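You operate a simulated robot arm through the tools that you are given. There is no shell and no other tool.

Carry out the task below with a simulated two-armed robot. There is one attempt and no reset: what you move stays moved.

JOB
Fetch the open tin and set it on top of the brown stock carton on the side bench top. Put the white seal disc from the side bench top on top of the silver spacer puck there and the black seal disc on the front bench shelf. Take the wiper block from the side bench top and put it on top of the brown shelf carton. Put two of the spare bolts from the side bench top on the deck under the near table. The order is free. Set down upright: wiper block, spare bolt.

The check looks at the end state, three seconds after you hand in, the way a careful person would. Anything else that was tipped, shoved, dropped, spilled or broken makes it a failure. Lids that push on must go on centred and level and be pressed home; caps that screw on are set level and turned clockwise until they are tight.

ROBOT AND FRAMES
Two 6-joint arms with two-finger parallel grippers on one trunk, on a base that moves. Base frame: it is fixed to the floor where the robot stands at the start and does not move with it; the origin is under the middle of the robot, x ahead of it, y to its left, z up; the surface under the hand at the start is at about z = 900. Units: mm, rad, N and s.
The left shoulder is at the start at [280, 185, 1080], the right one opposite. With the tool pointing down near the work surface each hand reaches from about 560 to 940 mm from the robot's upright axis, wherever it stands, measured 20 degrees to its own side. Places, roughly: deck under the near table [-2300, 400, 400]; front bench shelf [-3100, -2100, 300]; open tin [750, 0, 1000]; seal disc [500, -250, 1000]; shelf carton [1000, 0, 1000]; spacer puck [500, -250, 1000]; spare bolt (3x3x6 cm) [600, -600, 900]; stock carton [750, -500, 1000]; wiper block (10x6x6 cm) [600, -400, 900]. Payload 1.57 kg a hand.
Tool frame (each hand has its own): the origin (TCP) lies between the finger pads and is the grasp point; the fingertips stand 30 mm ahead of it; z points along the fingers, y is the line along which they close. Largest opening 80 mm; finger width 17, thickness 12; the body of the gripper, 40 by 82 mm, starts 80 mm behind the TCP.
Orientation is told as [roll, pitch, yaw] about the base's x, y, z axes, in that order, counted from this pose: with the fingers straight down and closing along the base's y, the tool's x points along the base's -x, its y along +y and its z along -z.

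CONTROLS
- The arms move only by the tool arm_command. It takes "left_series", "right_series" or both (then of equal length, played together; a hand with none holds still); each is a list of rows, each a list of 7 numbers: the shift along the tool's x, y, z in cm, then the turn, a rotation vector about the tool's x, y, z in rad, then the opening, from 0 (shut) to 1 (fully open). In form: [[x, y, z, wx, wy, wz, grip], ...]. A call has 1 to 20 rows; each row is the pose to reach, as a shift and turn from the pose commanded when the call began, along the tool's axes at that moment. Rows are played at 5 a second. More than 50 mm and 0.15 rad between two rows, or a gripper value outside its range, and nothing of the call is played. A pose out of reach is approached as far as the arm can. The call stops where the force on the tool passes 40 N (or 10 N more than at its start, if that is more) or the arm is blocked; 0.2 s more then pass. The fingers move at their own pace (about 153 mm/s each) and stop on an object; they squeeze with about 35 N. The grip force told is the motor's: it shows also when the fingers shut on nothing. Time passes only in rows, and 0.2 s behind the last, so rows that repeat a pose let the fingers close. The reply holds the time, the measured pose of the TCP, the force on the tool along the base axes, the opening and the grip force, in the units named above and with some noise, with the torque about the TCP (base axes, N m) and any sound that the robot's microphone picked up.
- Cameras (640 x 400 px; columns grow to the right, rows downward): "scene" is now at [221.3, -68.3, 1534.8]; the picture's right is [-0.70, -0.71, 0.00], its down [-0.50, 0.49, -0.72] and it looks along [0.51, -0.50, -0.69] (base axes); focal length 251 px, centre (320, 200). "left" rides on the left gripper at [72, 7, -122] in its tool frame; the picture's right is [-0.09, 1.00, 0.00], its down [-0.84, -0.08, -0.54] and it looks along [-0.54, -0.05, 0.84] (tool axes); focal length 238 px, centre (320, 200). "right" rides on the right gripper at [72, -7, -122] in its tool frame; the picture's right is [0.09, 1.00, 0.00], its down [-0.84, 0.08, -0.54] and it looks along [-0.54, 0.05, 0.84] (tool axes); focal length 238 px, centre (320, 200). There is no depth. A picture from a camera that has moved, and an enlarged one, comes with that camera's place and axes in the base frame and with its lens. The place of the scene camera against the robot may be out by one fixed shift of up to 18 mm in any direction.
- grab_frame(camera): a new picture of that camera. It takes no simulated time.
- raise_lower(by): slides the trunk up (or, below 0, down) by that many mm; the arms and the scene camera ride with it, the base frame stays. It gives what a move gives, with no picture.
- steer(legs): drives the robot by 1 to 6 legs, each [ahead, turn to the left] in mm and rad, along the robot's own axes; the way and the turn of a leg run together, so that a leg with both is an arc; at most 1500 mm and 3.142 rad a leg. The arms and the cameras ride along, it lands a little off, and it stops where it bumps. It gives what a move gives.
- head_to(pan, tilt): turns the head with the scene camera to pan (to the left, within 1.501 rad either way) and tilt (down, from -0.506 to 1.204), counted from straight ahead of the robot. It gives what a move gives.
- zoom(camera, box): a new picture of the part [left, top, right, bottom] of that camera's present view, enlarged. It takes no simulated time.
- finish_job(): hands the job in; it is judged then, once.

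Places have to be worked out from the pictures, the camera data and where the tool is seen. Open the grippers and draw the arms clear of the work before you hand the job in, unless the task says otherwise.

The tools are called after ">>>" by a JSON object that holds its "fn" and its "kwargs". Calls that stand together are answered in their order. arm_command: Moves the arms, as the interface text tells. Its arguments: {"type":"object","properties":{"left_series":{"type":"array","items":{"type":"array","items":{"type":"number"}}},"right_series":{"type":"array","items":{"type":"array","items":{"type":"number"}}}},"required":[]} The other tools are called the same way: raise_lower (by) moves the trunk up or down; steer (legs) drives the base; head_to (pan, tilt) turns the head that bears the scene camera; grab_frame (camera) takes a picture; zoom (camera, box) takes an enlarged picture of a part of a camera's view; finish_job () hands the job in.

At the start:

```text
time: 0.0
left_position: [621.8, -42.6, 1194.8]
left_tcp_rot: [0.001, 0.001, 0.001]
left_wrist_force: [-0.4, -0.4, -0.4]
left_wrist_torque: [-0.05, 0.04, 0.01]
left_grip_width: 79.8
left_finger_force: 0.0
right_position: [385.0, -472.0, 1270.7]
right_tcp_rot: [-0.002, -0.004, 0.001]
right_wrist_force: [0.8, 0.0, 0.3]
right_wrist_torque: [0.0, 0.02, 0.0]
right_grip_width: 79.8
right_finger_force: 0.1
trunk travel left (down, up): [-775.0, 215.0]
robot x, y, heading: [-2.1, -2.2, -0.0]
head pan, tilt (commanded): [-0.775, 0.768]
```

scene: 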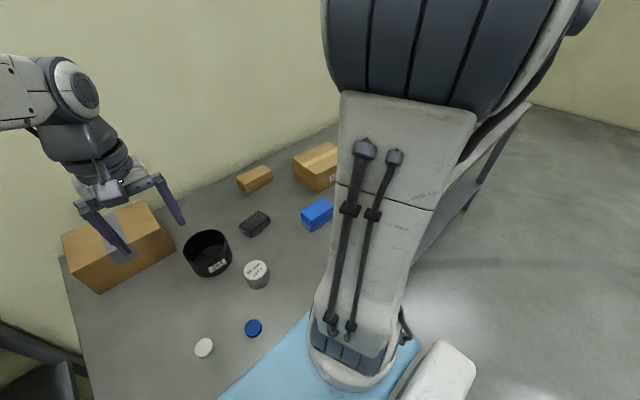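
right: 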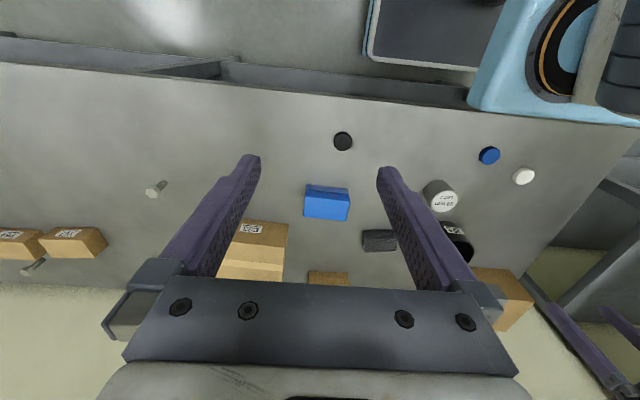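
left: 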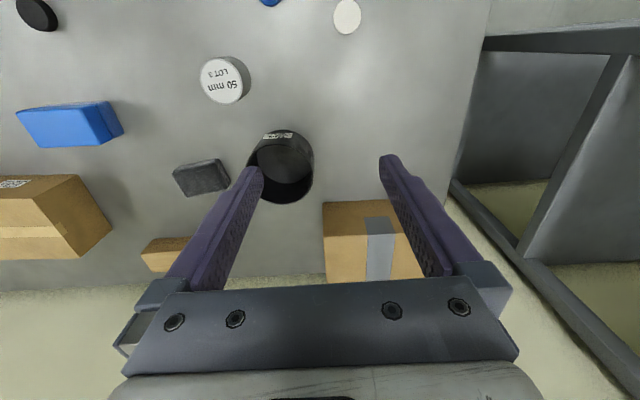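

I'll start by looking more closely at the bench from all the cameras before moving anything.

>>> {"fn": "zoom", "kwargs": {"camera": "scene", "box": [40, 120, 360, 320]}}

>>> {"fn": "zoom", "kwargs": {"camera": "right", "box": [0, 120, 320, 320]}}

>>> {"fn": "zoom", "kwargs": {"camera": "right", "box": [300, 100, 620, 300]}}

>>> {"fn": "zoom", "kwargs": {"camera": "left", "box": [0, 80, 320, 280]}}

```text
2.00 times, centred on (200, 220) of scene
camera zoom: at [221.3, -68.3, 1534.8], right [-0.7, -0.71, 0.0], down [-0.5, 0.49, -0.72], along [0.51, -0.5, -0.69], focal length 502 px, centre (560, 160)
```

zoom: 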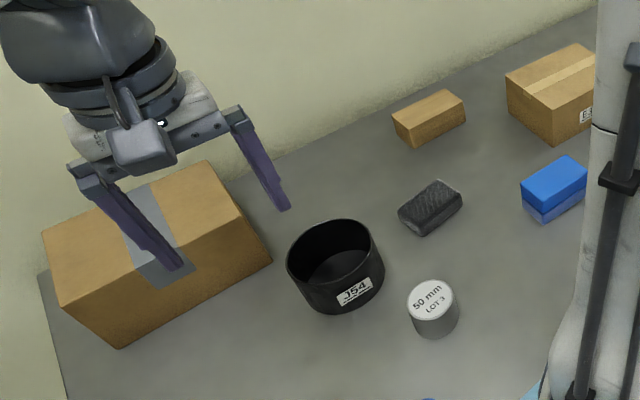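

```text
2.00 times, centred on (160, 220) of right
camera zoom: at [312.6, -477.7, 1390.4], right [-0.09, 1.0, 0.0], down [0.84, 0.08, 0.54], along [0.54, 0.05, -0.84], focal length 477 px, centre (640, 160)
```

zoom: 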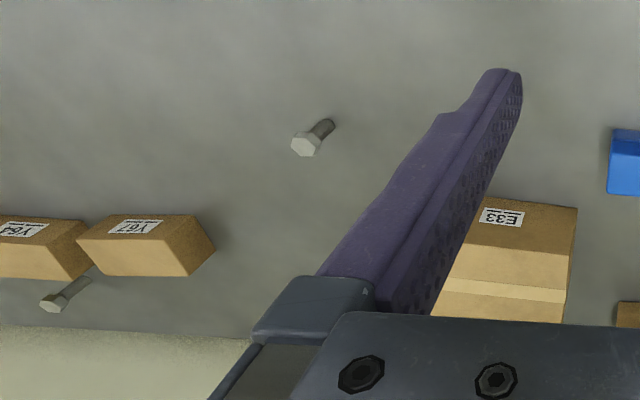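

```text
2.00 times, centred on (460, 200) of right
camera zoom: at [312.6, -477.7, 1390.4], right [-0.09, 1.0, 0.0], down [0.84, 0.08, 0.54], along [0.54, 0.05, -0.84], focal length 477 px, centre (40, 200)
```

zoom: 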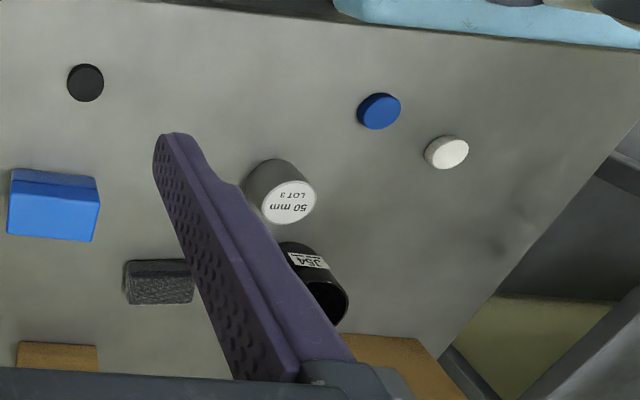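

```text
2.00 times, centred on (160, 180) of left
camera zoom: at [549.4, -35.0, 1317.2], right [0.09, 1.0, 0.0], down [0.84, -0.08, 0.54], along [0.54, -0.05, -0.84], focal length 477 px, centre (640, 240)
```

zoom: 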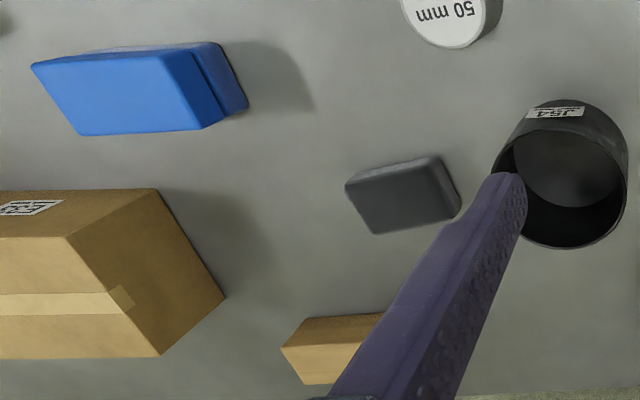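

The bench shows an E33 carton at about (770,-600), a big taped carton near (870,30), the tin J54 near (706,-109) and a blue block near (611,-442), with bolts further right. I'll pan the head to take in the right end of the bench and the rest of the room.

>>> {"fn": "head_to", "kwargs": {"pan": -1.3, "tilt": 0.6}}

>>> {"fn": "grab_frame", "kwargs": {"camera": "scene"}}

>>> {"fn": "head_to", "kwargs": {"pan": -0.2, "tilt": 0.8}}

>>> {"fn": "grab_frame", "kwargs": {"camera": "scene"}}

>>> {"fn": "head_to", "kwargs": {"pan": 1.5, "tilt": 0.4}}

>>> {"fn": "grab_frame", "kwargs": {"camera": "scene"}}

```text
time: 0.9
left_position: [620.3, -41.3, 1194.6]
left_tcp_rot: [-0.001, 0.0, 0.001]
left_wrist_force: [0.0, 0.6, -0.3]
left_wrist_torque: [0.0, 0.0, -0.01]
left_grip_width: 80.0
left_finger_force: 0.0
right_position: [386.7, -471.0, 1271.3]
right_tcp_rot: [0.0, -0.002, -0.001]
right_wrist_force: [-0.9, -0.5, -0.1]
right_wrist_torque: [-0.01, -0.02, 0.0]
right_grip_width: 80.0
right_finger_force: 0.0
trunk travel left (down, up): [-775.0, 215.0]
robot x, y, heading: [-0.6, -4.5, 0.003]
head pan, tilt (commanded): [-1.3, 0.6]
```

```text
taken
camera scene: at [186.3, -95.9, 1549.0], right [-0.96, -0.27, 0.0], down [-0.15, 0.54, -0.82], along [0.22, -0.79, -0.57], focal length 251 px, centre (320, 200)
```

scene: 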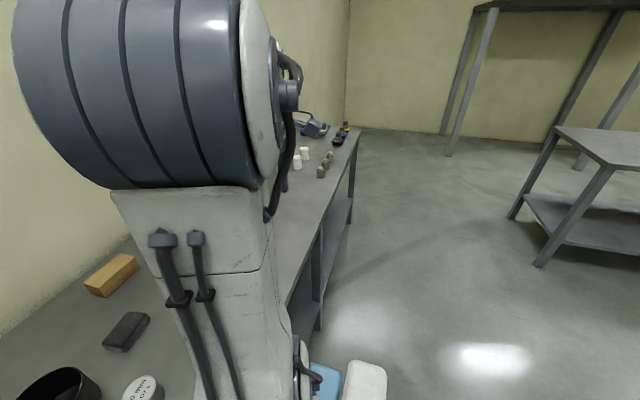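

```text
time: 2.3
left_position: [620.9, -41.3, 1195.6]
left_tcp_rot: [0.001, 0.0, -0.001]
left_wrist_force: [-0.6, -0.3, 0.1]
left_wrist_torque: [0.04, 0.0, -0.03]
left_grip_width: 79.9
left_finger_force: 0.1
right_position: [386.6, -471.6, 1270.8]
right_tcp_rot: [-0.001, -0.001, 0.002]
right_wrist_force: [-0.5, 1.0, 0.4]
right_wrist_torque: [-0.02, 0.01, 0.0]
right_grip_width: 80.0
right_finger_force: 0.1
trunk travel left (down, up): [-775.0, 215.0]
robot x, y, heading: [-0.8, -2.5, -0.0]
head pan, tilt (commanded): [-0.201, 0.799]
```

```text
taken
camera scene: at [241.7, -26.9, 1532.2], right [-0.2, -0.98, 0.0], down [-0.7, 0.14, -0.7], along [0.68, -0.14, -0.72], focal length 251 px, centre (320, 200)
```

scene: 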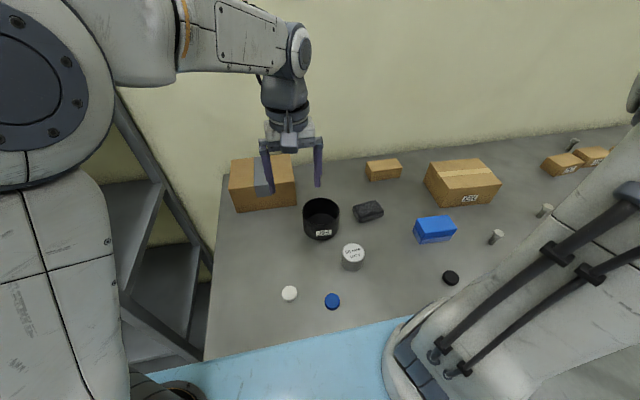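

```text
time: 4.0
left_position: [619.9, -42.3, 1195.3]
left_tcp_rot: [-0.001, 0.0, 0.0]
left_wrist_force: [-0.2, -0.5, 0.7]
left_wrist_torque: [0.0, 0.01, 0.0]
left_grip_width: 79.9
left_finger_force: 0.1
right_position: [385.5, -472.0, 1269.2]
right_tcp_rot: [0.001, -0.003, 0.001]
right_wrist_force: [0.3, 0.4, 0.4]
right_wrist_torque: [-0.04, 0.02, -0.01]
right_grip_width: 79.9
right_finger_force: 0.0
trunk travel left (down, up): [-775.0, 215.0]
robot x, y, heading: [2.2, -0.9, -0.003]
head pan, tilt (commanded): [1.499, 0.4]
```

```text
taken
camera scene: at [169.3, 81.6, 1567.3], right [1.0, -0.07, 0.0], down [-0.03, -0.39, -0.92], along [0.07, 0.92, -0.39], focal length 251 px, centre (320, 200)
```

scene: 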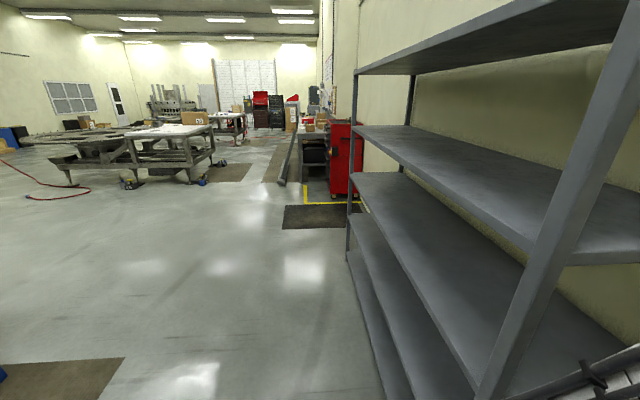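

I can see three bolts standing head-up, at about (557,-604), (610,-815) and (904,-1230), plus the rest of the bench. Next I'll look down at the base clearance to the bench and check both sides.

>>> {"fn": "head_to", "kwargs": {"pan": 0.0, "tilt": 1.2}}

>>> {"fn": "grab_frame", "kwargs": {"camera": "scene"}}

>>> {"fn": "head_to", "kwargs": {"pan": 0.8, "tilt": 1.1}}

>>> {"fn": "grab_frame", "kwargs": {"camera": "scene"}}

>>> {"fn": "head_to", "kwargs": {"pan": -1.5, "tilt": 0.3}}

>>> {"fn": "grab_frame", "kwargs": {"camera": "scene"}}

```text
time: 5.6
left_position: [620.7, -41.6, 1195.3]
left_tcp_rot: [0.001, 0.0, 0.001]
left_wrist_force: [-0.3, -0.6, 0.4]
left_wrist_torque: [0.0, 0.02, 0.0]
left_grip_width: 80.3
left_finger_force: 0.1
right_position: [385.1, -472.7, 1270.9]
right_tcp_rot: [-0.001, 0.0, 0.003]
right_wrist_force: [-0.2, 0.3, -0.6]
right_wrist_torque: [0.01, 0.01, 0.0]
right_grip_width: 80.3
right_finger_force: 0.1
trunk travel left (down, up): [-775.0, 215.0]
robot x, y, heading: [3.7, 0.2, 0.001]
head pan, tilt (commanded): [0.0, 1.201]
```

```text
taken
camera scene: at [218.5, -10.7, 1504.5], right [0.0, -1.0, 0.0], down [-0.93, 0.0, -0.36], along [0.36, 0.0, -0.93], focal length 251 px, centre (320, 200)
```

scene: 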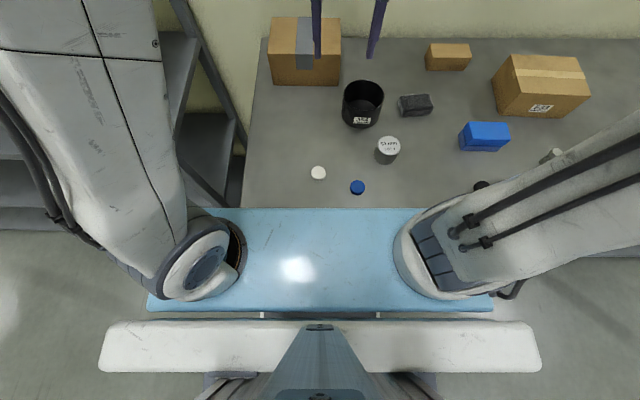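

```text
time: 6.7
left_position: [620.8, -41.9, 1195.0]
left_tcp_rot: [0.0, 0.0, 0.0]
left_wrist_force: [-0.7, -0.2, -0.1]
left_wrist_torque: [0.0, -0.01, 0.01]
left_grip_width: 80.0
left_finger_force: 0.0
right_position: [385.5, -471.0, 1270.5]
right_tcp_rot: [0.0, -0.002, 0.0]
right_wrist_force: [0.1, -1.2, -0.4]
right_wrist_torque: [-0.01, -0.02, 0.04]
right_grip_width: 79.8
right_finger_force: 0.0
trunk travel left (down, up): [-775.0, 215.0]
robot x, y, heading: [-3.4, -5.7, -0.001]
head pan, tilt (commanded): [0.799, 1.1]
```

```text
taken
camera scene: at [206.7, 34.4, 1510.4], right [0.72, -0.7, 0.0], down [-0.62, -0.64, -0.45], along [0.32, 0.33, -0.89], focal length 251 px, centre (320, 200)
```

scene: 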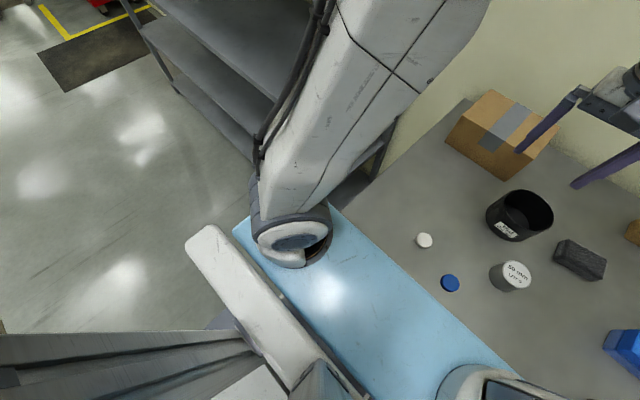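

```text
time: 8.9
left_position: [621.1, -41.5, 1196.2]
left_tcp_rot: [-0.001, 0.0, -0.001]
left_wrist_force: [0.2, -0.5, -0.5]
left_wrist_torque: [0.0, 0.04, 0.02]
left_grip_width: 79.8
left_finger_force: 0.1
right_position: [385.2, -471.8, 1268.8]
right_tcp_rot: [-0.002, -0.001, 0.001]
right_wrist_force: [0.4, -0.2, -0.6]
right_wrist_torque: [-0.01, 0.03, 0.01]
right_grip_width: 79.9
right_finger_force: 0.2
trunk travel left (down, up): [-775.0, 215.0]
robot x, y, heading: [-2.6, 0.3, 0.001]
head pan, tilt (commanded): [-1.499, 0.3]
```

```text
taken
camera scene: at [169.3, -103.9, 1576.5], right [-1.0, -0.07, 0.0], down [-0.02, 0.3, -0.96], along [0.07, -0.95, -0.3], focal length 251 px, centre (320, 200)
```

scene: 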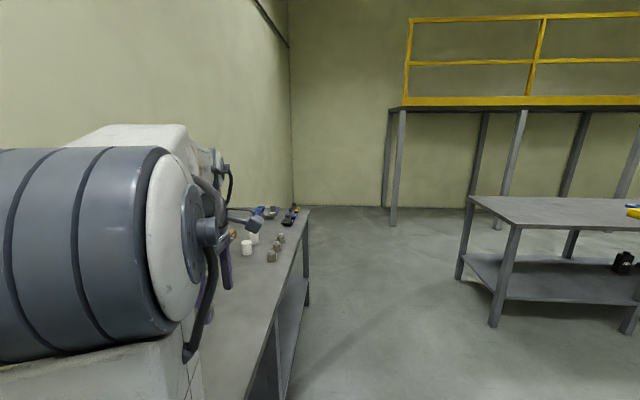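

The blue bar is the robot's own shoulder beam, and a rack stands to the left. I'll do the white disc first, since the left hand reaches it from here. Moving the left hand to above my estimate (517, 5) for a closer look.

>>> {"fn": "arm_command", "kwargs": {"left_series": [[2.6, 1.2, 2.4, 0, 0, 0, 1], [5.2, 2.4, 4.8, 0, 0, 0, 1], [7.8, 3.6, 7.2, 0, 0, 0, 1], [10.4, 4.7, 9.5, 0, 0, 0, 1], [10.4, 4.7, 9.5, 0, 0, 0, 1]]}}

>>> {"fn": "grab_frame", "kwargs": {"camera": "left"}}

```text
time: 10.1
left_position: [516.2, 3.6, 1100.8]
left_tcp_rot: [0.0, 0.001, 0.001]
left_wrist_force: [-0.3, -1.1, -0.2]
left_wrist_torque: [0.0, 0.0, 0.02]
left_grip_width: 79.9
left_finger_force: 0.1
right_position: [385.4, -471.5, 1270.2]
right_tcp_rot: [0.0, -0.003, 0.0]
right_wrist_force: [-0.7, 0.2, 0.6]
right_wrist_torque: [0.01, 0.01, -0.02]
right_grip_width: 80.4
right_finger_force: 0.0
trunk travel left (down, up): [-775.0, 215.0]
robot x, y, heading: [1.8, 0.0, 0.003]
head pan, tilt (commanded): [-1.499, 0.3]
```

```text
taken
camera left: at [445.0, 12.1, 1222.5], right [0.09, 1.0, 0.0], down [0.84, -0.08, 0.54], along [0.54, -0.05, -0.84], focal length 238 px, centre (320, 200)
```

left: 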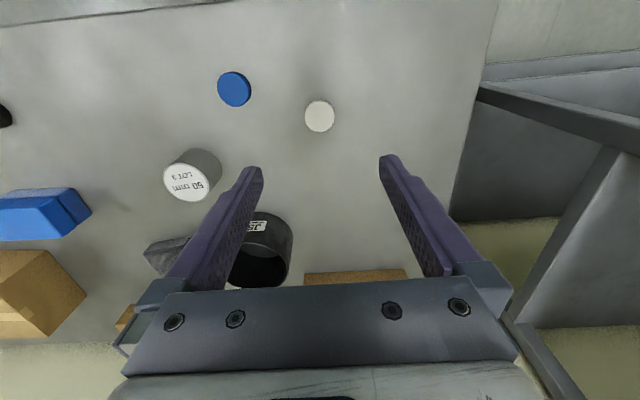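

The white disc sits right under the TCP, at about (518,5). I'll zoom in to measure the disc and puck more exactly.

>>> {"fn": "zoom", "kwargs": {"camera": "left", "box": [240, 60, 400, 160]}}

>>> {"fn": "zoom", "kwargs": {"camera": "left", "box": [120, 120, 280, 220]}}

>>> {"fn": "zoom", "kwargs": {"camera": "left", "box": [200, 190, 360, 290]}}

```text
4.00 times, centred on (320, 110) of left
camera zoom: at [445.0, 12.1, 1222.5], right [0.09, 1.0, 0.0], down [0.84, -0.08, 0.54], along [0.54, -0.05, -0.84], focal length 953 px, centre (320, 560)
```

zoom: 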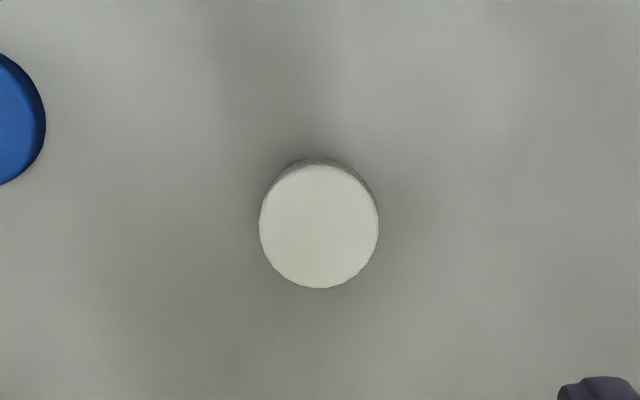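

```text
4.00 times, centred on (200, 170) of left
camera zoom: at [445.0, 12.1, 1222.5], right [0.09, 1.0, 0.0], down [0.84, -0.08, 0.54], along [0.54, -0.05, -0.84], focal length 953 px, centre (800, 320)
```

zoom: 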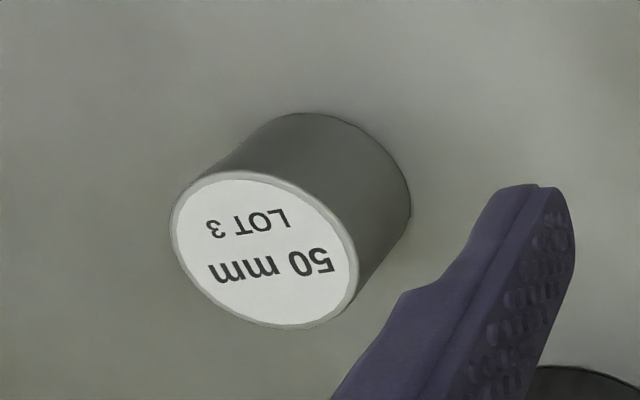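

```text
4.00 times, centred on (280, 240) of left
camera zoom: at [445.0, 12.1, 1222.5], right [0.09, 1.0, 0.0], down [0.84, -0.08, 0.54], along [0.54, -0.05, -0.84], focal length 953 px, centre (480, 40)
```

zoom: 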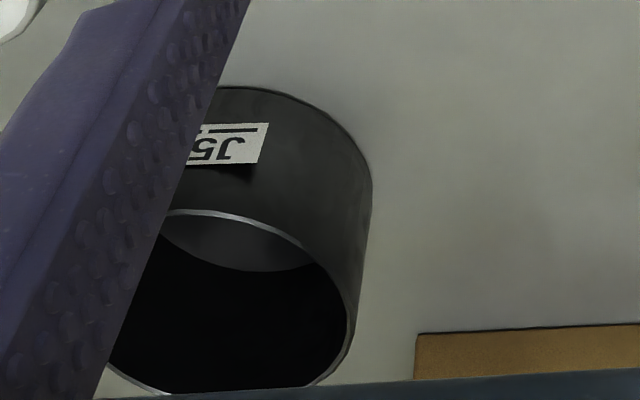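

The disc is about 38 mm across and centred near (518.5, 5). I'll lower the left hand over it with the fingers open, to just above the bench.

>>> {"fn": "arm_command", "kwargs": {"left_series": [[-0.2, 0.15, 4.0, 0, 0, 0, 1], [-0.2, 0.15, 8.0, 0, 0, 0, 1], [-0.2, 0.15, 11.5, 0, 0, 0, 1], [-0.2, 0.15, 14.0, 0, 0, 0, 1], [-0.2, 0.15, 15.5, 0, 0, 0, 1], [-0.2, 0.15, 15.8, 0, 0, 0, 1]]}}

>>> {"fn": "grab_frame", "kwargs": {"camera": "left"}}

```text
time: 11.5
left_position: [518.1, 5.4, 941.5]
left_tcp_rot: [-0.001, 0.0, 0.0]
left_wrist_force: [0.4, -0.1, 0.9]
left_wrist_torque: [0.02, 0.02, 0.0]
left_grip_width: 80.0
left_finger_force: 0.2
right_position: [385.4, -471.7, 1269.8]
right_tcp_rot: [-0.001, -0.002, -0.001]
right_wrist_force: [-0.2, 0.2, 0.0]
right_wrist_torque: [-0.02, 0.0, 0.04]
right_grip_width: 79.8
right_finger_force: 0.1
trunk travel left (down, up): [-775.0, 215.0]
robot x, y, heading: [-1.8, -3.0, -0.001]
head pan, tilt (commanded): [-1.499, 0.3]
```

```text
taken
camera left: at [447.0, 12.4, 1062.9], right [0.09, 1.0, 0.0], down [0.84, -0.08, 0.54], along [0.54, -0.05, -0.84], focal length 238 px, centre (320, 200)
```

left: 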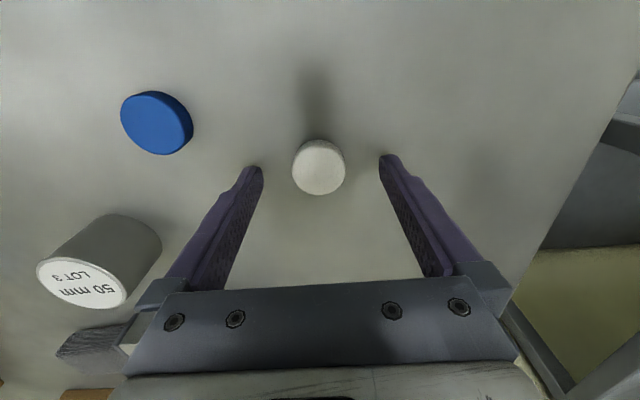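

The disc is centred between the fingers. I'll lower another 7 mm and close on it gently.

>>> {"fn": "arm_command", "kwargs": {"left_series": [[0, 0, 0.4, 0, 0, 0, 1], [0, 0, 0.7, 0, 0, 0, 1], [0, 0, 0.7, 0, 0, 0, 0.5], [0, 0, 0.7, 0, 0, 0, 0.3], [0, 0, 0.7, 0, 0, 0, 0.3], [0, 0, 0.7, 0, 0, 0, 0.3]]}}

>>> {"fn": "grab_frame", "kwargs": {"camera": "left"}}

```text
time: 12.9
left_position: [518.4, 5.7, 934.5]
left_tcp_rot: [0.0, 0.001, -0.001]
left_wrist_force: [-0.9, 0.3, -0.5]
left_wrist_torque: [0.01, -0.01, 0.0]
left_grip_width: 34.8
left_finger_force: 34.8
right_position: [385.8, -471.8, 1268.1]
right_tcp_rot: [0.001, -0.003, 0.0]
right_wrist_force: [0.1, -0.8, 0.5]
right_wrist_torque: [0.0, 0.0, -0.01]
right_grip_width: 80.1
right_finger_force: 0.0
trunk travel left (down, up): [-775.0, 215.0]
robot x, y, heading: [0.1, 0.6, 0.003]
head pan, tilt (commanded): [-1.499, 0.3]
```

```text
taken
camera left: at [447.4, 12.6, 1056.5], right [0.09, 1.0, 0.0], down [0.84, -0.08, 0.54], along [0.54, -0.05, -0.84], focal length 238 px, centre (320, 200)
```

left: 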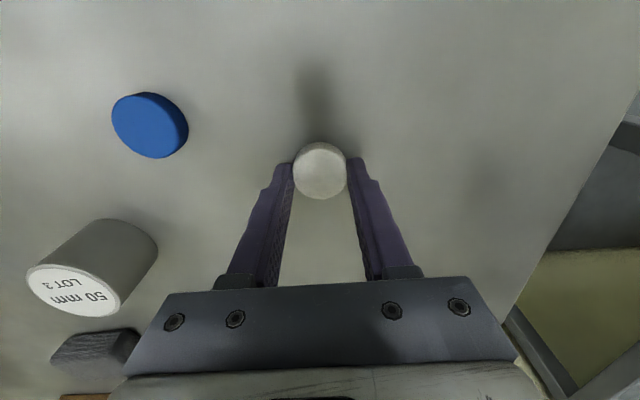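

The disc is held (34.8 mm, 35 N). I'll lift it and carry it to above the puck, at about (575,-174).

>>> {"fn": "arm_command", "kwargs": {"left_series": [[0, 0, -3, 0, 0, 0, 0.2], [0, 0, -7, 0, 0, 0, 0.2], [0, 0, -10, 0, 0, 0, 0.2], [-1.5, -4.5, -10, 0, 0, 0, 0.2], [-3.0, -9, -10, 0, 0, 0, 0.2], [-4.5, -13.5, -10, 0, 0, 0, 0.2], [-5.7, -18, -10, 0, 0, 0, 0.2], [-5.7, -18, -10, 0, 0, 0, 0.2]]}}

>>> {"fn": "grab_frame", "kwargs": {"camera": "left"}}

>>> {"fn": "head_to", "kwargs": {"pan": -0.2, "tilt": 0.8}}

>>> {"fn": "grab_frame", "kwargs": {"camera": "scene"}}

```text
time: 14.7
left_position: [575.7, -174.9, 1034.2]
left_tcp_rot: [0.001, 0.001, 0.002]
left_wrist_force: [0.6, -0.5, -0.5]
left_wrist_torque: [0.02, 0.0, -0.02]
left_grip_width: 34.8
left_finger_force: 34.9
right_position: [385.4, -471.8, 1269.0]
right_tcp_rot: [-0.001, -0.002, 0.002]
right_wrist_force: [0.5, 0.6, -0.4]
right_wrist_torque: [0.01, -0.01, -0.01]
right_grip_width: 80.2
right_finger_force: 0.0
trunk travel left (down, up): [-775.0, 215.0]
robot x, y, heading: [0.3, 0.3, 0.001]
head pan, tilt (commanded): [-1.499, 0.3]
```

```text
taken
camera left: at [505.4, -168.2, 1157.4], right [0.09, 1.0, 0.0], down [0.84, -0.08, 0.54], along [0.54, -0.05, -0.84], focal length 238 px, centre (320, 200)
```

left: 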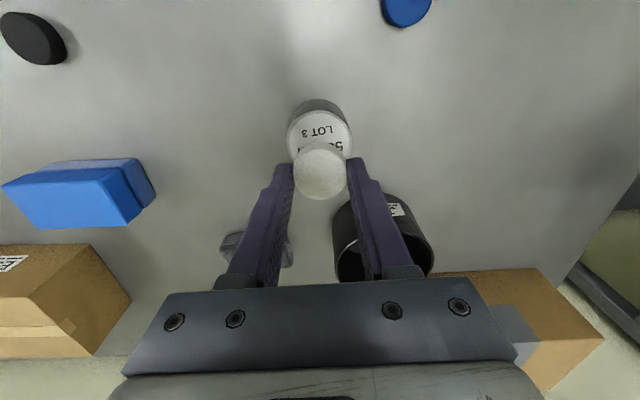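

```text
time: 16.1
left_position: [576.7, -174.7, 1035.1]
left_tcp_rot: [0.001, 0.0, 0.001]
left_wrist_force: [0.4, -0.2, 0.2]
left_wrist_torque: [0.01, 0.03, 0.01]
left_grip_width: 34.8
left_finger_force: 35.1
right_position: [386.5, -471.5, 1271.5]
right_tcp_rot: [0.002, -0.001, 0.0]
right_wrist_force: [0.7, -1.0, 0.1]
right_wrist_torque: [-0.01, 0.0, 0.02]
right_grip_width: 80.1
right_finger_force: 0.2
trunk travel left (down, up): [-775.0, 215.0]
robot x, y, heading: [0.7, 1.4, -0.003]
head pan, tilt (commanded): [-0.201, 0.799]
```

```text
taken
camera scene: at [241.7, -27.0, 1532.2], right [-0.2, -0.98, 0.0], down [-0.7, 0.14, -0.7], along [0.68, -0.14, -0.72], focal length 251 px, centre (320, 200)
```

scene: 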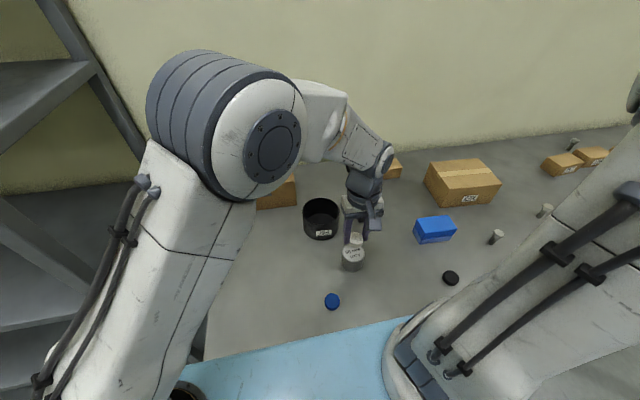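

The puck lies right behind the held disc in the left view. I'll zoom in to check the alignment.

>>> {"fn": "zoom", "kwargs": {"camera": "left", "box": [240, 85, 400, 185]}}

>>> {"fn": "zoom", "kwargs": {"camera": "scene", "box": [300, 200, 400, 280]}}

```text
4.00 times, centred on (320, 135) of left
camera zoom: at [505.4, -167.5, 1157.5], right [0.09, 1.0, 0.0], down [0.84, -0.08, 0.54], along [0.54, -0.05, -0.84], focal length 953 px, centre (320, 460)
```

zoom: 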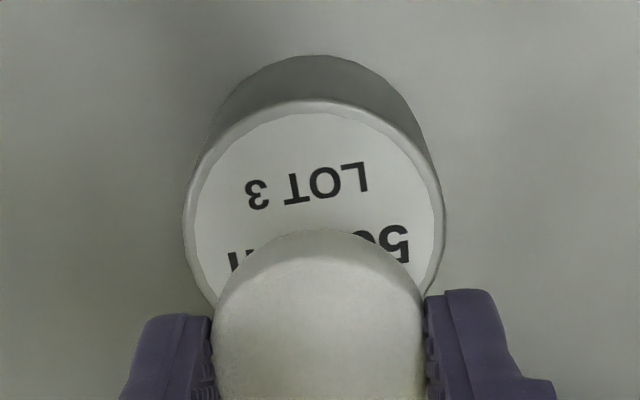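

```text
5.00 times, centred on (350, 240) of scene
camera zoom: at [241.7, -27.0, 1532.2], right [-0.2, -0.98, 0.0], down [-0.7, 0.14, -0.7], along [0.68, -0.14, -0.72], focal length 1255 px, centre (170, 0)
```

zoom: 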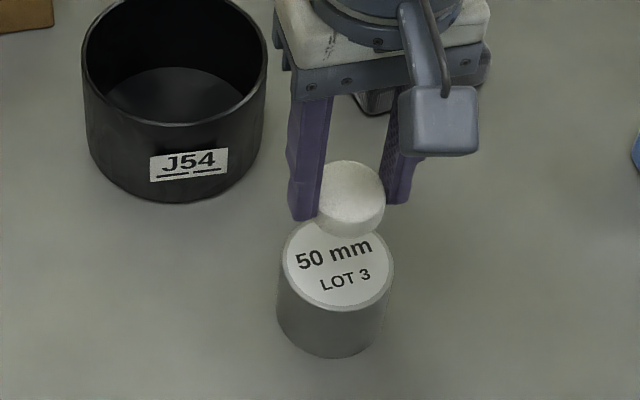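

The puck centre is about 1–2 mm off the disc. I'll correct for that and lower to just above the expected contact height.

>>> {"fn": "arm_command", "kwargs": {"left_series": [[0.15, -0.1, 2.0, 0, 0, 0, 0.2], [0.15, -0.1, 3.5, 0, 0, 0, 0.2], [0.15, -0.1, 4.2, 0, 0, 0, 0.2], [0.15, -0.1, 4.5, 0, 0, 0, 0.2], [0.15, -0.1, 4.6, 0, 0, 0, 0.2]]}}

>>> {"fn": "zoom", "kwargs": {"camera": "left", "box": [240, 85, 400, 185]}}

>>> {"fn": "zoom", "kwargs": {"camera": "scene", "box": [300, 200, 400, 280]}}

```text
time: 17.3
left_position: [573.9, -173.6, 990.6]
left_tcp_rot: [-0.001, 0.0, 0.001]
left_wrist_force: [-0.9, 0.6, 0.3]
left_wrist_torque: [0.01, 0.02, -0.01]
left_grip_width: 35.8
left_finger_force: 34.7
right_position: [385.7, -472.7, 1270.0]
right_tcp_rot: [-0.002, -0.002, 0.001]
right_wrist_force: [0.4, 0.0, 0.1]
right_wrist_torque: [0.01, 0.02, 0.0]
right_grip_width: 80.0
right_finger_force: 0.2
trunk travel left (down, up): [-775.0, 215.0]
robot x, y, heading: [-1.2, -2.6, -0.003]
head pan, tilt (commanded): [-0.201, 0.799]
```

```text
4.00 times, centred on (320, 135) of left
camera zoom: at [502.7, -167.2, 1111.2], right [0.09, 1.0, 0.0], down [0.84, -0.08, 0.54], along [0.54, -0.05, -0.84], focal length 953 px, centre (320, 460)
```

zoom: 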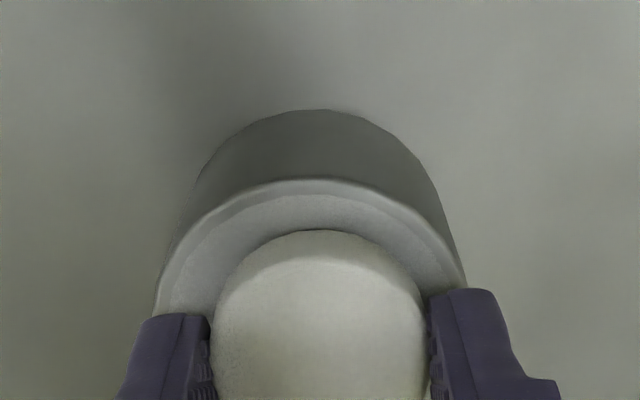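

```text
5.00 times, centred on (350, 240) of scene
camera zoom: at [241.7, -26.9, 1532.2], right [-0.2, -0.98, 0.0], down [-0.7, 0.14, -0.7], along [0.68, -0.14, -0.72], focal length 1255 px, centre (170, 0)
```

zoom: 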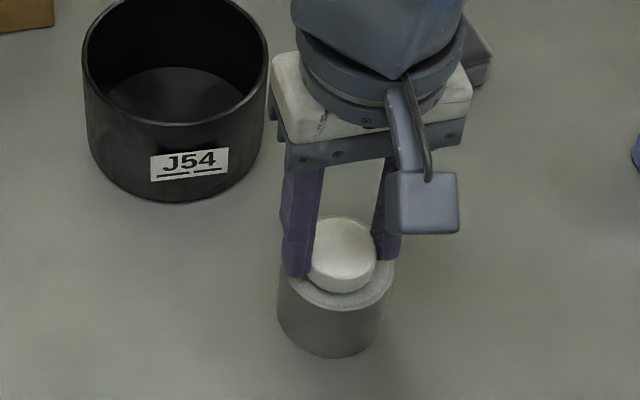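

The disc is a few millimetres above the puck and nearly centred. I'll lower in small steps and watch for contact.

>>> {"fn": "arm_command", "kwargs": {"left_series": [[0.0, -0.1, 0.2, 0, 0, 0, 0.2], [0.0, -0.1, 0.3, 0, 0, 0, 0.2], [0.0, -0.1, 0.4, 0, 0, 0, 0.2]]}}

>>> {"fn": "zoom", "kwargs": {"camera": "scene", "box": [300, 200, 400, 280]}}

```text
time: 18.1
left_position: [574.3, -175.1, 985.2]
left_tcp_rot: [-0.001, 0.0, 0.001]
left_wrist_force: [0.3, 0.7, -0.4]
left_wrist_torque: [-0.02, 0.01, 0.0]
left_grip_width: 35.9
left_finger_force: 34.4
right_position: [385.4, -472.3, 1268.8]
right_tcp_rot: [-0.001, -0.002, 0.0]
right_wrist_force: [-0.4, 0.3, -0.5]
right_wrist_torque: [0.0, 0.02, -0.01]
right_grip_width: 80.1
right_finger_force: 0.0
trunk travel left (down, up): [-775.0, 215.0]
robot x, y, heading: [-0.2, -0.6, 0.001]
head pan, tilt (commanded): [-0.201, 0.799]
```

```text
5.00 times, centred on (350, 240) of scene
camera zoom: at [241.7, -26.9, 1532.2], right [-0.2, -0.98, 0.0], down [-0.7, 0.14, -0.7], along [0.68, -0.14, -0.72], focal length 1255 px, centre (170, 0)
```

zoom: 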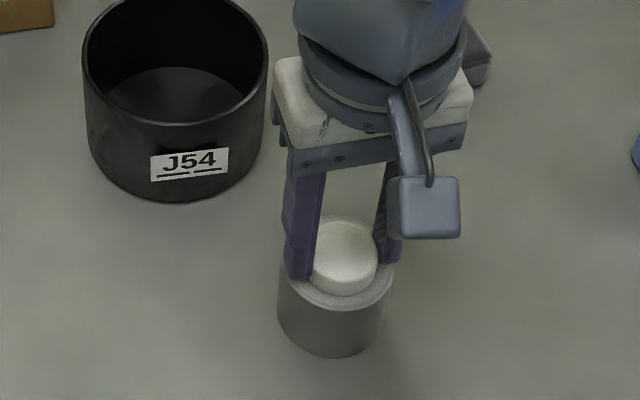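

There's no contact yet. I'll keep lowering a millimetre at a time.

>>> {"fn": "arm_command", "kwargs": {"left_series": [[0.0, 0, 0.1, 0, 0, 0, 0.2], [0.0, 0, 0.1, 0, 0, 0, 0.2]]}}

>>> {"fn": "arm_command", "kwargs": {"left_series": [[0.0, 0, 0.1, 0, 0, 0, 0.2], [0.0, 0, 0.1, 0, 0, 0, 0.2]]}}

```text
time: 18.7
left_position: [575.3, -176.4, 985.2]
left_tcp_rot: [0.001, -0.001, 0.001]
left_wrist_force: [0.1, 0.5, 0.0]
left_wrist_torque: [0.01, -0.05, 0.0]
left_grip_width: 35.8
left_finger_force: 35.0
right_position: [386.4, -471.2, 1270.0]
right_tcp_rot: [0.001, -0.004, 0.001]
right_wrist_force: [0.1, -0.3, 0.4]
right_wrist_torque: [-0.01, -0.01, -0.03]
right_grip_width: 79.9
right_finger_force: 0.1
trunk travel left (down, up): [-775.0, 215.0]
robot x, y, heading: [1.7, 2.9, -0.002]
head pan, tilt (commanded): [-0.201, 0.799]
```

```text
time: 19.3
left_position: [574.5, -174.8, 984.9]
left_tcp_rot: [0.0, -0.003, 0.0]
left_wrist_force: [-0.9, 1.4, 11.5]
left_wrist_torque: [0.1, 0.03, -0.01]
left_grip_width: 35.9
left_finger_force: 34.8
right_position: [386.1, -473.2, 1270.0]
right_tcp_rot: [0.0, -0.002, 0.001]
right_wrist_force: [-0.9, -0.9, -0.7]
right_wrist_torque: [0.03, 0.01, -0.02]
right_grip_width: 79.9
right_finger_force: 0.1
trunk travel left (down, up): [-775.0, 215.0]
robot x, y, heading: [-0.8, -0.2, -0.005]
head pan, tilt (commanded): [-0.201, 0.799]
```

Contact at 11.5 N, so the disc is seated. I'll open the fingers and lift away.

>>> {"fn": "arm_command", "kwargs": {"left_series": [[0.0, 0, 0.0, 0, 0, 0, 0.55], [0.0, 0, 0.0, 0, 0, 0, 0.7], [0, 0, 0, 0, 0, 0, 0.8], [0, 0, -3, 0, 0, 0, 0.8], [0, 0, -7, 0, 0, 0, 0.8], [0, 0, -11, 0, 0, 0, 1], [2, 0, -15, 0, 0, 0, 1]]}}

>>> {"fn": "grab_frame", "kwargs": {"camera": "left"}}

>>> {"fn": "zoom", "kwargs": {"camera": "scene", "box": [300, 200, 400, 280]}}

```text
time: 20.9
left_position: [553.6, -178.6, 1133.5]
left_tcp_rot: [0.001, 0.001, 0.001]
left_wrist_force: [0.4, -0.2, -0.8]
left_wrist_torque: [0.02, 0.04, -0.02]
left_grip_width: 79.9
left_finger_force: 0.0
right_position: [386.7, -471.2, 1271.4]
right_tcp_rot: [0.001, -0.002, 0.0]
right_wrist_force: [0.9, 0.6, 0.3]
right_wrist_torque: [-0.03, 0.01, 0.04]
right_grip_width: 80.2
right_finger_force: 0.0
trunk travel left (down, up): [-775.0, 215.0]
robot x, y, heading: [1.1, -0.3, -0.003]
head pan, tilt (commanded): [-0.201, 0.799]
```

```text
taken
camera left: at [482.4, -171.1, 1255.4], right [0.09, 1.0, 0.0], down [0.84, -0.08, 0.54], along [0.54, -0.05, -0.84], focal length 238 px, centre (320, 200)
```

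left: 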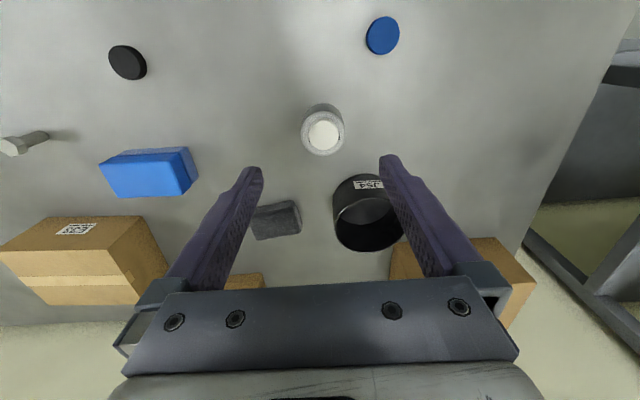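

```text
5.00 times, centred on (350, 240) of scene
camera zoom: at [241.9, -26.9, 1532.1], right [-0.2, -0.98, 0.0], down [-0.7, 0.14, -0.7], along [0.68, -0.14, -0.72], focal length 1255 px, centre (170, 0)
```

zoom: 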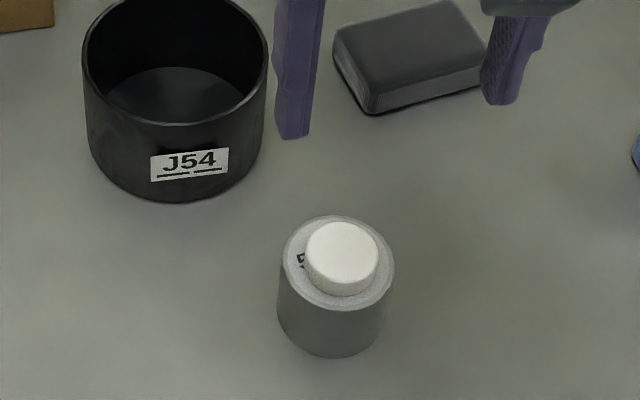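

The white disc sits on the puck. To reach the tin, wiper and cartons comfortably I'll shift the robot about 200 mm to its right along the bench: back, turn, drive, turn, forward.

>>> {"fn": "steer", "kwargs": {"legs": [[-200, 0], [0, -1.571], [200, 0], [0, 1.571], [195, 0]]}}

>>> {"fn": "head_to", "kwargs": {"pan": -0.4, "tilt": 0.85}}

>>> {"fn": "grab_frame", "kwargs": {"camera": "scene"}}

>>> {"fn": "grab_frame", "kwargs": {"camera": "left"}}

>>> {"fn": "grab_frame", "kwargs": {"camera": "right"}}

```text
time: 32.6
left_position: [549.0, -386.2, 1134.1]
left_tcp_rot: [0.001, 0.0, -0.01]
left_wrist_force: [-1.0, 0.1, -0.2]
left_wrist_torque: [0.0, 0.0, 0.01]
left_grip_width: 79.8
left_finger_force: 0.0
right_position: [379.1, -676.9, 1271.4]
right_tcp_rot: [0.0, -0.003, -0.01]
right_wrist_force: [0.2, -0.1, -0.2]
right_wrist_torque: [0.01, -0.02, 0.0]
right_grip_width: 80.0
right_finger_force: 0.1
trunk travel left (down, up): [-775.0, 215.0]
robot x, y, heading: [-6.1, -198.9, -0.014]
head pan, tilt (commanded): [-0.201, 0.799]
```

```text
time: 33.3
left_position: [550.6, -384.0, 1132.6]
left_tcp_rot: [0.001, 0.0, -0.014]
left_wrist_force: [0.3, 0.8, -0.2]
left_wrist_torque: [0.03, -0.01, -0.02]
left_grip_width: 79.9
left_finger_force: 0.1
right_position: [379.1, -676.7, 1269.1]
right_tcp_rot: [0.0, -0.003, -0.01]
right_wrist_force: [-0.3, -0.5, 0.5]
right_wrist_torque: [0.0, 0.0, 0.0]
right_grip_width: 80.1
right_finger_force: 0.1
trunk travel left (down, up): [-775.0, 215.0]
robot x, y, heading: [0.5, -200.4, -0.012]
head pan, tilt (commanded): [-0.4, 0.85]
```

```text
taken
camera scene: at [233.0, -245.2, 1528.2], right [-0.4, -0.92, 0.0], down [-0.69, 0.3, -0.66], along [0.6, -0.27, -0.75], focal length 251 px, centre (320, 200)
```

scene: 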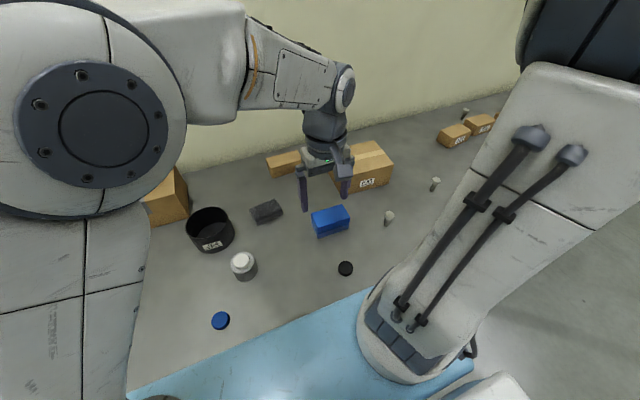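

```text
taken
camera left: at [479.1, -377.5, 1255.1], right [0.1, 0.99, 0.0], down [0.84, -0.09, 0.54], along [0.54, -0.06, -0.84], focal length 238 px, centre (320, 200)
```

left: 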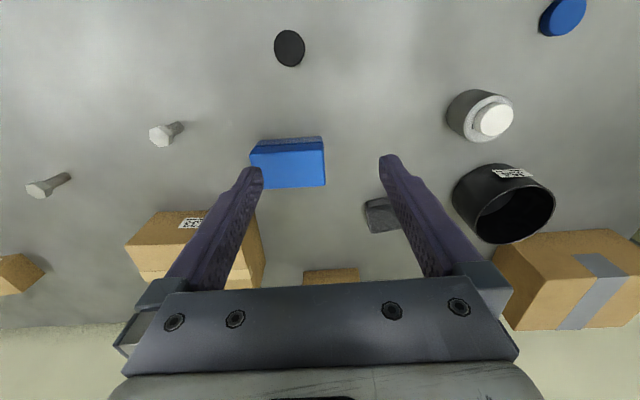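

```text
taken
camera right: at [306.0, -682.1, 1390.5], right [-0.08, 1.0, 0.0], down [0.84, 0.07, 0.54], along [0.54, 0.04, -0.84], focal length 238 px, centre (320, 200)
```

right: 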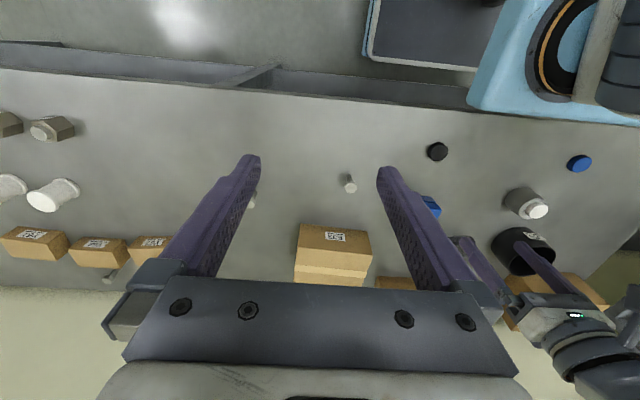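

The robot is now at about (0,-199). I'll zoom in on the wiper, the cartons and the tin for exact geometry.

>>> {"fn": "zoom", "kwargs": {"camera": "left", "box": [220, 110, 380, 210]}}

>>> {"fn": "zoom", "kwargs": {"camera": "left", "box": [440, 140, 640, 340]}}

>>> {"fn": "zoom", "kwargs": {"camera": "left", "box": [0, 100, 280, 300]}}

>>> {"fn": "zoom", "kwargs": {"camera": "right", "box": [280, 140, 440, 300]}}

>>> {"fn": "zoom", "kwargs": {"camera": "scene", "box": [300, 130, 460, 250]}}

```text
4.00 times, centred on (300, 160) of left
camera zoom: at [479.1, -377.5, 1255.1], right [0.1, 0.99, 0.0], down [0.84, -0.09, 0.54], along [0.54, -0.06, -0.84], focal length 953 px, centre (400, 360)
```

zoom: 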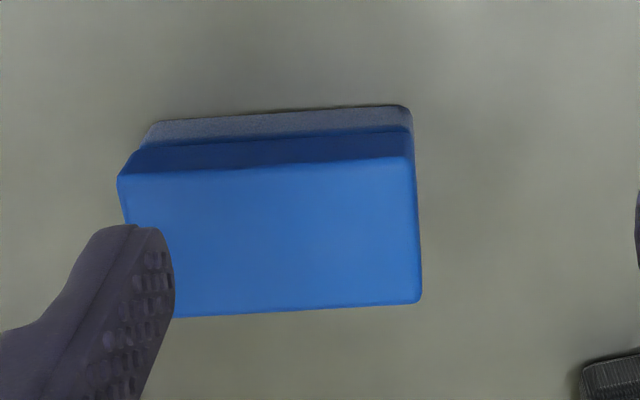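

```text
2.00 times, centred on (540, 240) of left
camera zoom: at [479.1, -377.5, 1255.1], right [0.1, 0.99, 0.0], down [0.84, -0.09, 0.54], along [0.54, -0.06, -0.84], focal length 477 px, centre (-120, 120)
```

zoom: 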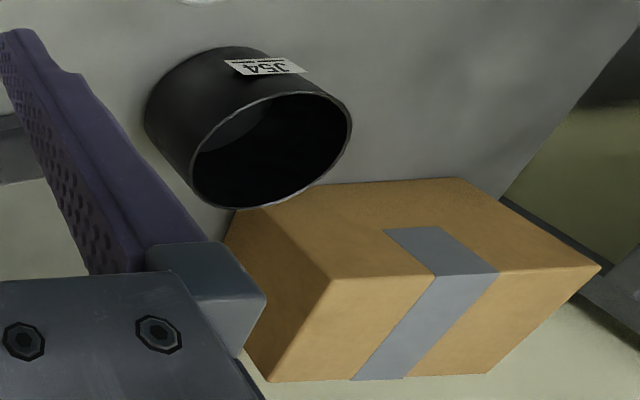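

```text
2.00 times, centred on (140, 200) of left
camera zoom: at [479.1, -377.5, 1255.1], right [0.1, 0.99, 0.0], down [0.84, -0.09, 0.54], along [0.54, -0.06, -0.84], focal length 477 px, centre (680, 200)
```

zoom: 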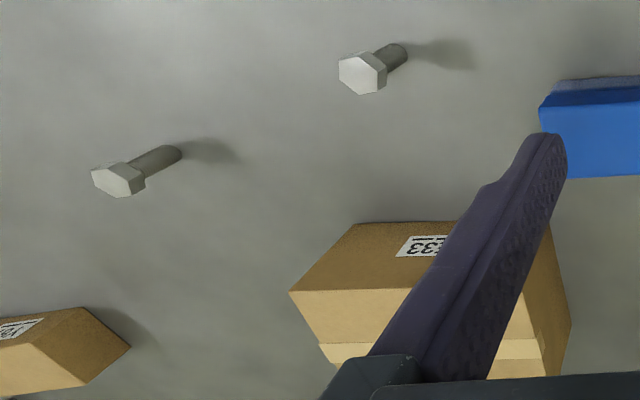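

```text
2.50 times, centred on (360, 220) of right
camera zoom: at [306.0, -682.1, 1390.5], right [-0.08, 1.0, 0.0], down [0.84, 0.07, 0.54], along [0.54, 0.04, -0.84], focal length 596 px, centre (220, 150)
```

zoom: 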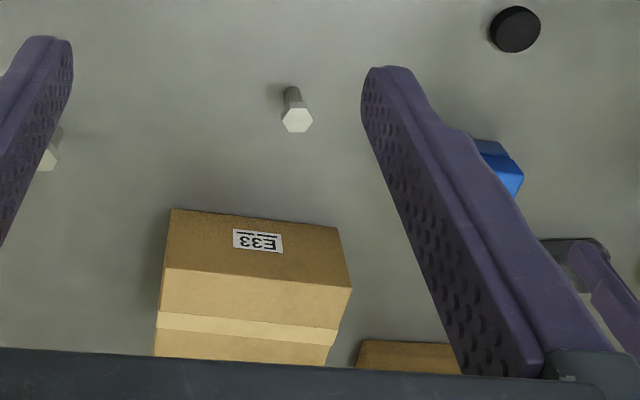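

```text
3.33 times, centred on (380, 190) of scene
camera zoom: at [233.0, -245.2, 1528.2], right [-0.4, -0.92, 0.0], down [-0.69, 0.3, -0.66], along [0.6, -0.27, -0.75], focal length 836 px, centre (120, 233)
```

zoom: 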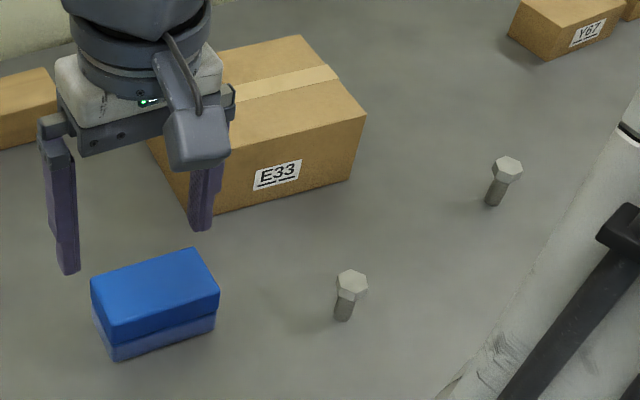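

The wiper is blue with its felt side down. It's centred near (617,-434), with its long side along y and its top at z≈960. The shelf carton's top spans x 825–978, y −56…147 at z≈1007, and the E33 top is at z≈986, centred near (779,-618). I'll bring the left hand over the wiper and turn it 90° so the fingers close across the 6 cm side.

>>> {"fn": "arm_command", "kwargs": {"left_series": [[-0.6, -0.45, 0.8, 0, 0, 0.145, 1], [-1.2, -0.9, 1.7, 0, 0, 0.29, 1], [-1.8, -1.35, 2.5, 0, 0, 0.435, 1], [-2.4, -1.8, 3.4, 0, 0, 0.58, 1], [-3.0, -2.2, 4.2, 0, 0, 0.725, 1], [-3.7, -2.7, 5.1, 0, 0, 0.87, 1], [-4.3, -3.1, 5.9, 0, 0, 1.015, 1], [-4.9, -3.5, 6.8, 0, 0, 1.16, 1], [-5.5, -4.0, 7.6, 0, 0, 1.305, 1], [-6.1, -4.4, 8.5, 0, 0, 1.45, 1], [-6.7, -4.87, 9.3, 0, 0, 1.59, 1], [-6.7, -4.87, 9.3, 0, 0, 1.596, 1]]}}

>>> {"fn": "grab_frame", "kwargs": {"camera": "left"}}

>>> {"fn": "grab_frame", "kwargs": {"camera": "scene"}}

```text
time: 35.9
left_position: [617.6, -435.4, 1038.9]
left_tcp_rot: [0.0, 0.001, -1.609]
left_wrist_force: [0.6, 0.3, 0.1]
left_wrist_torque: [0.03, 0.04, -0.03]
left_grip_width: 80.1
left_finger_force: 0.1
right_position: [378.5, -675.9, 1270.3]
right_tcp_rot: [-0.001, -0.001, -0.01]
right_wrist_force: [0.0, -0.7, 0.5]
right_wrist_torque: [-0.03, -0.01, -0.01]
right_grip_width: 80.0
right_finger_force: 0.1
trunk travel left (down, up): [-775.0, 215.0]
robot x, y, heading: [-1.1, -198.9, -0.016]
head pan, tilt (commanded): [-0.4, 0.85]
```

```text
taken
camera left: at [627.3, -363.0, 1161.2], right [0.99, -0.13, 0.0], down [-0.11, -0.83, 0.54], along [-0.07, -0.54, -0.84], focal length 238 px, centre (320, 200)
```

left: 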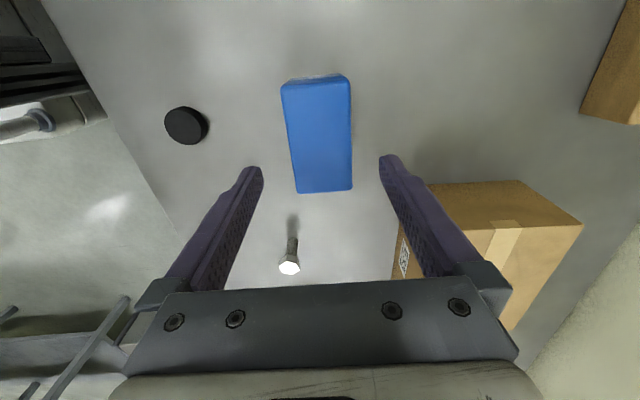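

```text
taken
camera scene: at [233.0, -245.3, 1528.2], right [-0.4, -0.92, 0.0], down [-0.69, 0.3, -0.66], along [0.6, -0.27, -0.75], focal length 251 px, centre (320, 200)
```

scene: 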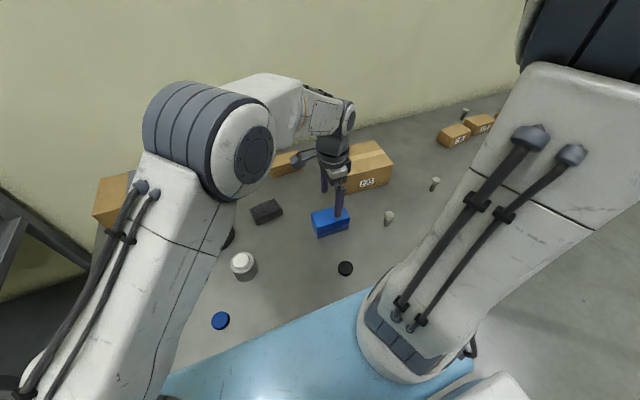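

The wiper is centred between the fingers. I'll lower around it, leaving the tips about 12 mm above the bench, and close.

>>> {"fn": "arm_command", "kwargs": {"left_series": [[0.1, 0, 4.0, 0, 0, 0.02, 1], [0.1, 0, 7.0, 0, 0, 0.02, 1], [0.1, 0, 9.0, 0, 0, 0.02, 1], [0.1, 0, 9.6, 0, 0, 0.02, 1], [0.1, 0, 9.6, 0, 0, 0.02, 0.7], [0.1, 0, 9.6, 0, 0, 0.02, 0.4], [0.1, 0, 9.6, 0, 0, 0.02, 0.4], [0.1, 0, 9.6, 0, 0, 0.02, 0.4]]}}

>>> {"fn": "grab_frame", "kwargs": {"camera": "left"}}

```text
time: 37.7
left_position: [614.4, -433.6, 945.2]
left_tcp_rot: [0.001, -0.001, -1.625]
left_wrist_force: [0.1, -0.1, 1.1]
left_wrist_torque: [-0.02, 0.03, 0.01]
left_grip_width: 56.0
left_finger_force: 35.1
right_position: [380.7, -676.3, 1269.8]
right_tcp_rot: [-0.001, -0.002, -0.01]
right_wrist_force: [-0.2, -0.1, -0.1]
right_wrist_torque: [-0.02, 0.0, -0.01]
right_grip_width: 80.2
right_finger_force: 0.1
trunk travel left (down, up): [-775.0, 215.0]
robot x, y, heading: [-2.2, -200.4, -0.011]
head pan, tilt (commanded): [-0.4, 0.85]
```

```text
taken
camera left: at [627.5, -362.0, 1066.8], right [0.99, -0.15, 0.0], down [-0.12, -0.83, 0.54], along [-0.08, -0.54, -0.84], focal length 238 px, centre (320, 200)
```

left: 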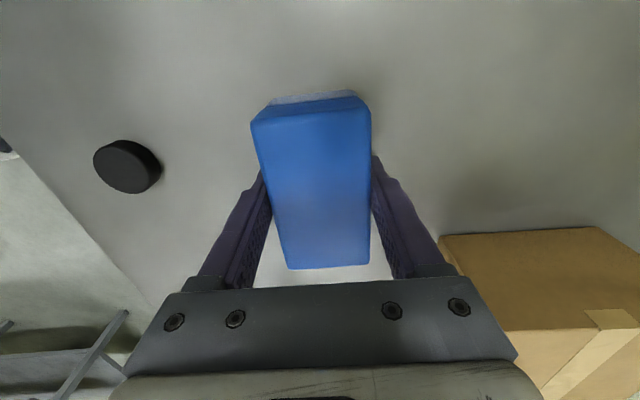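

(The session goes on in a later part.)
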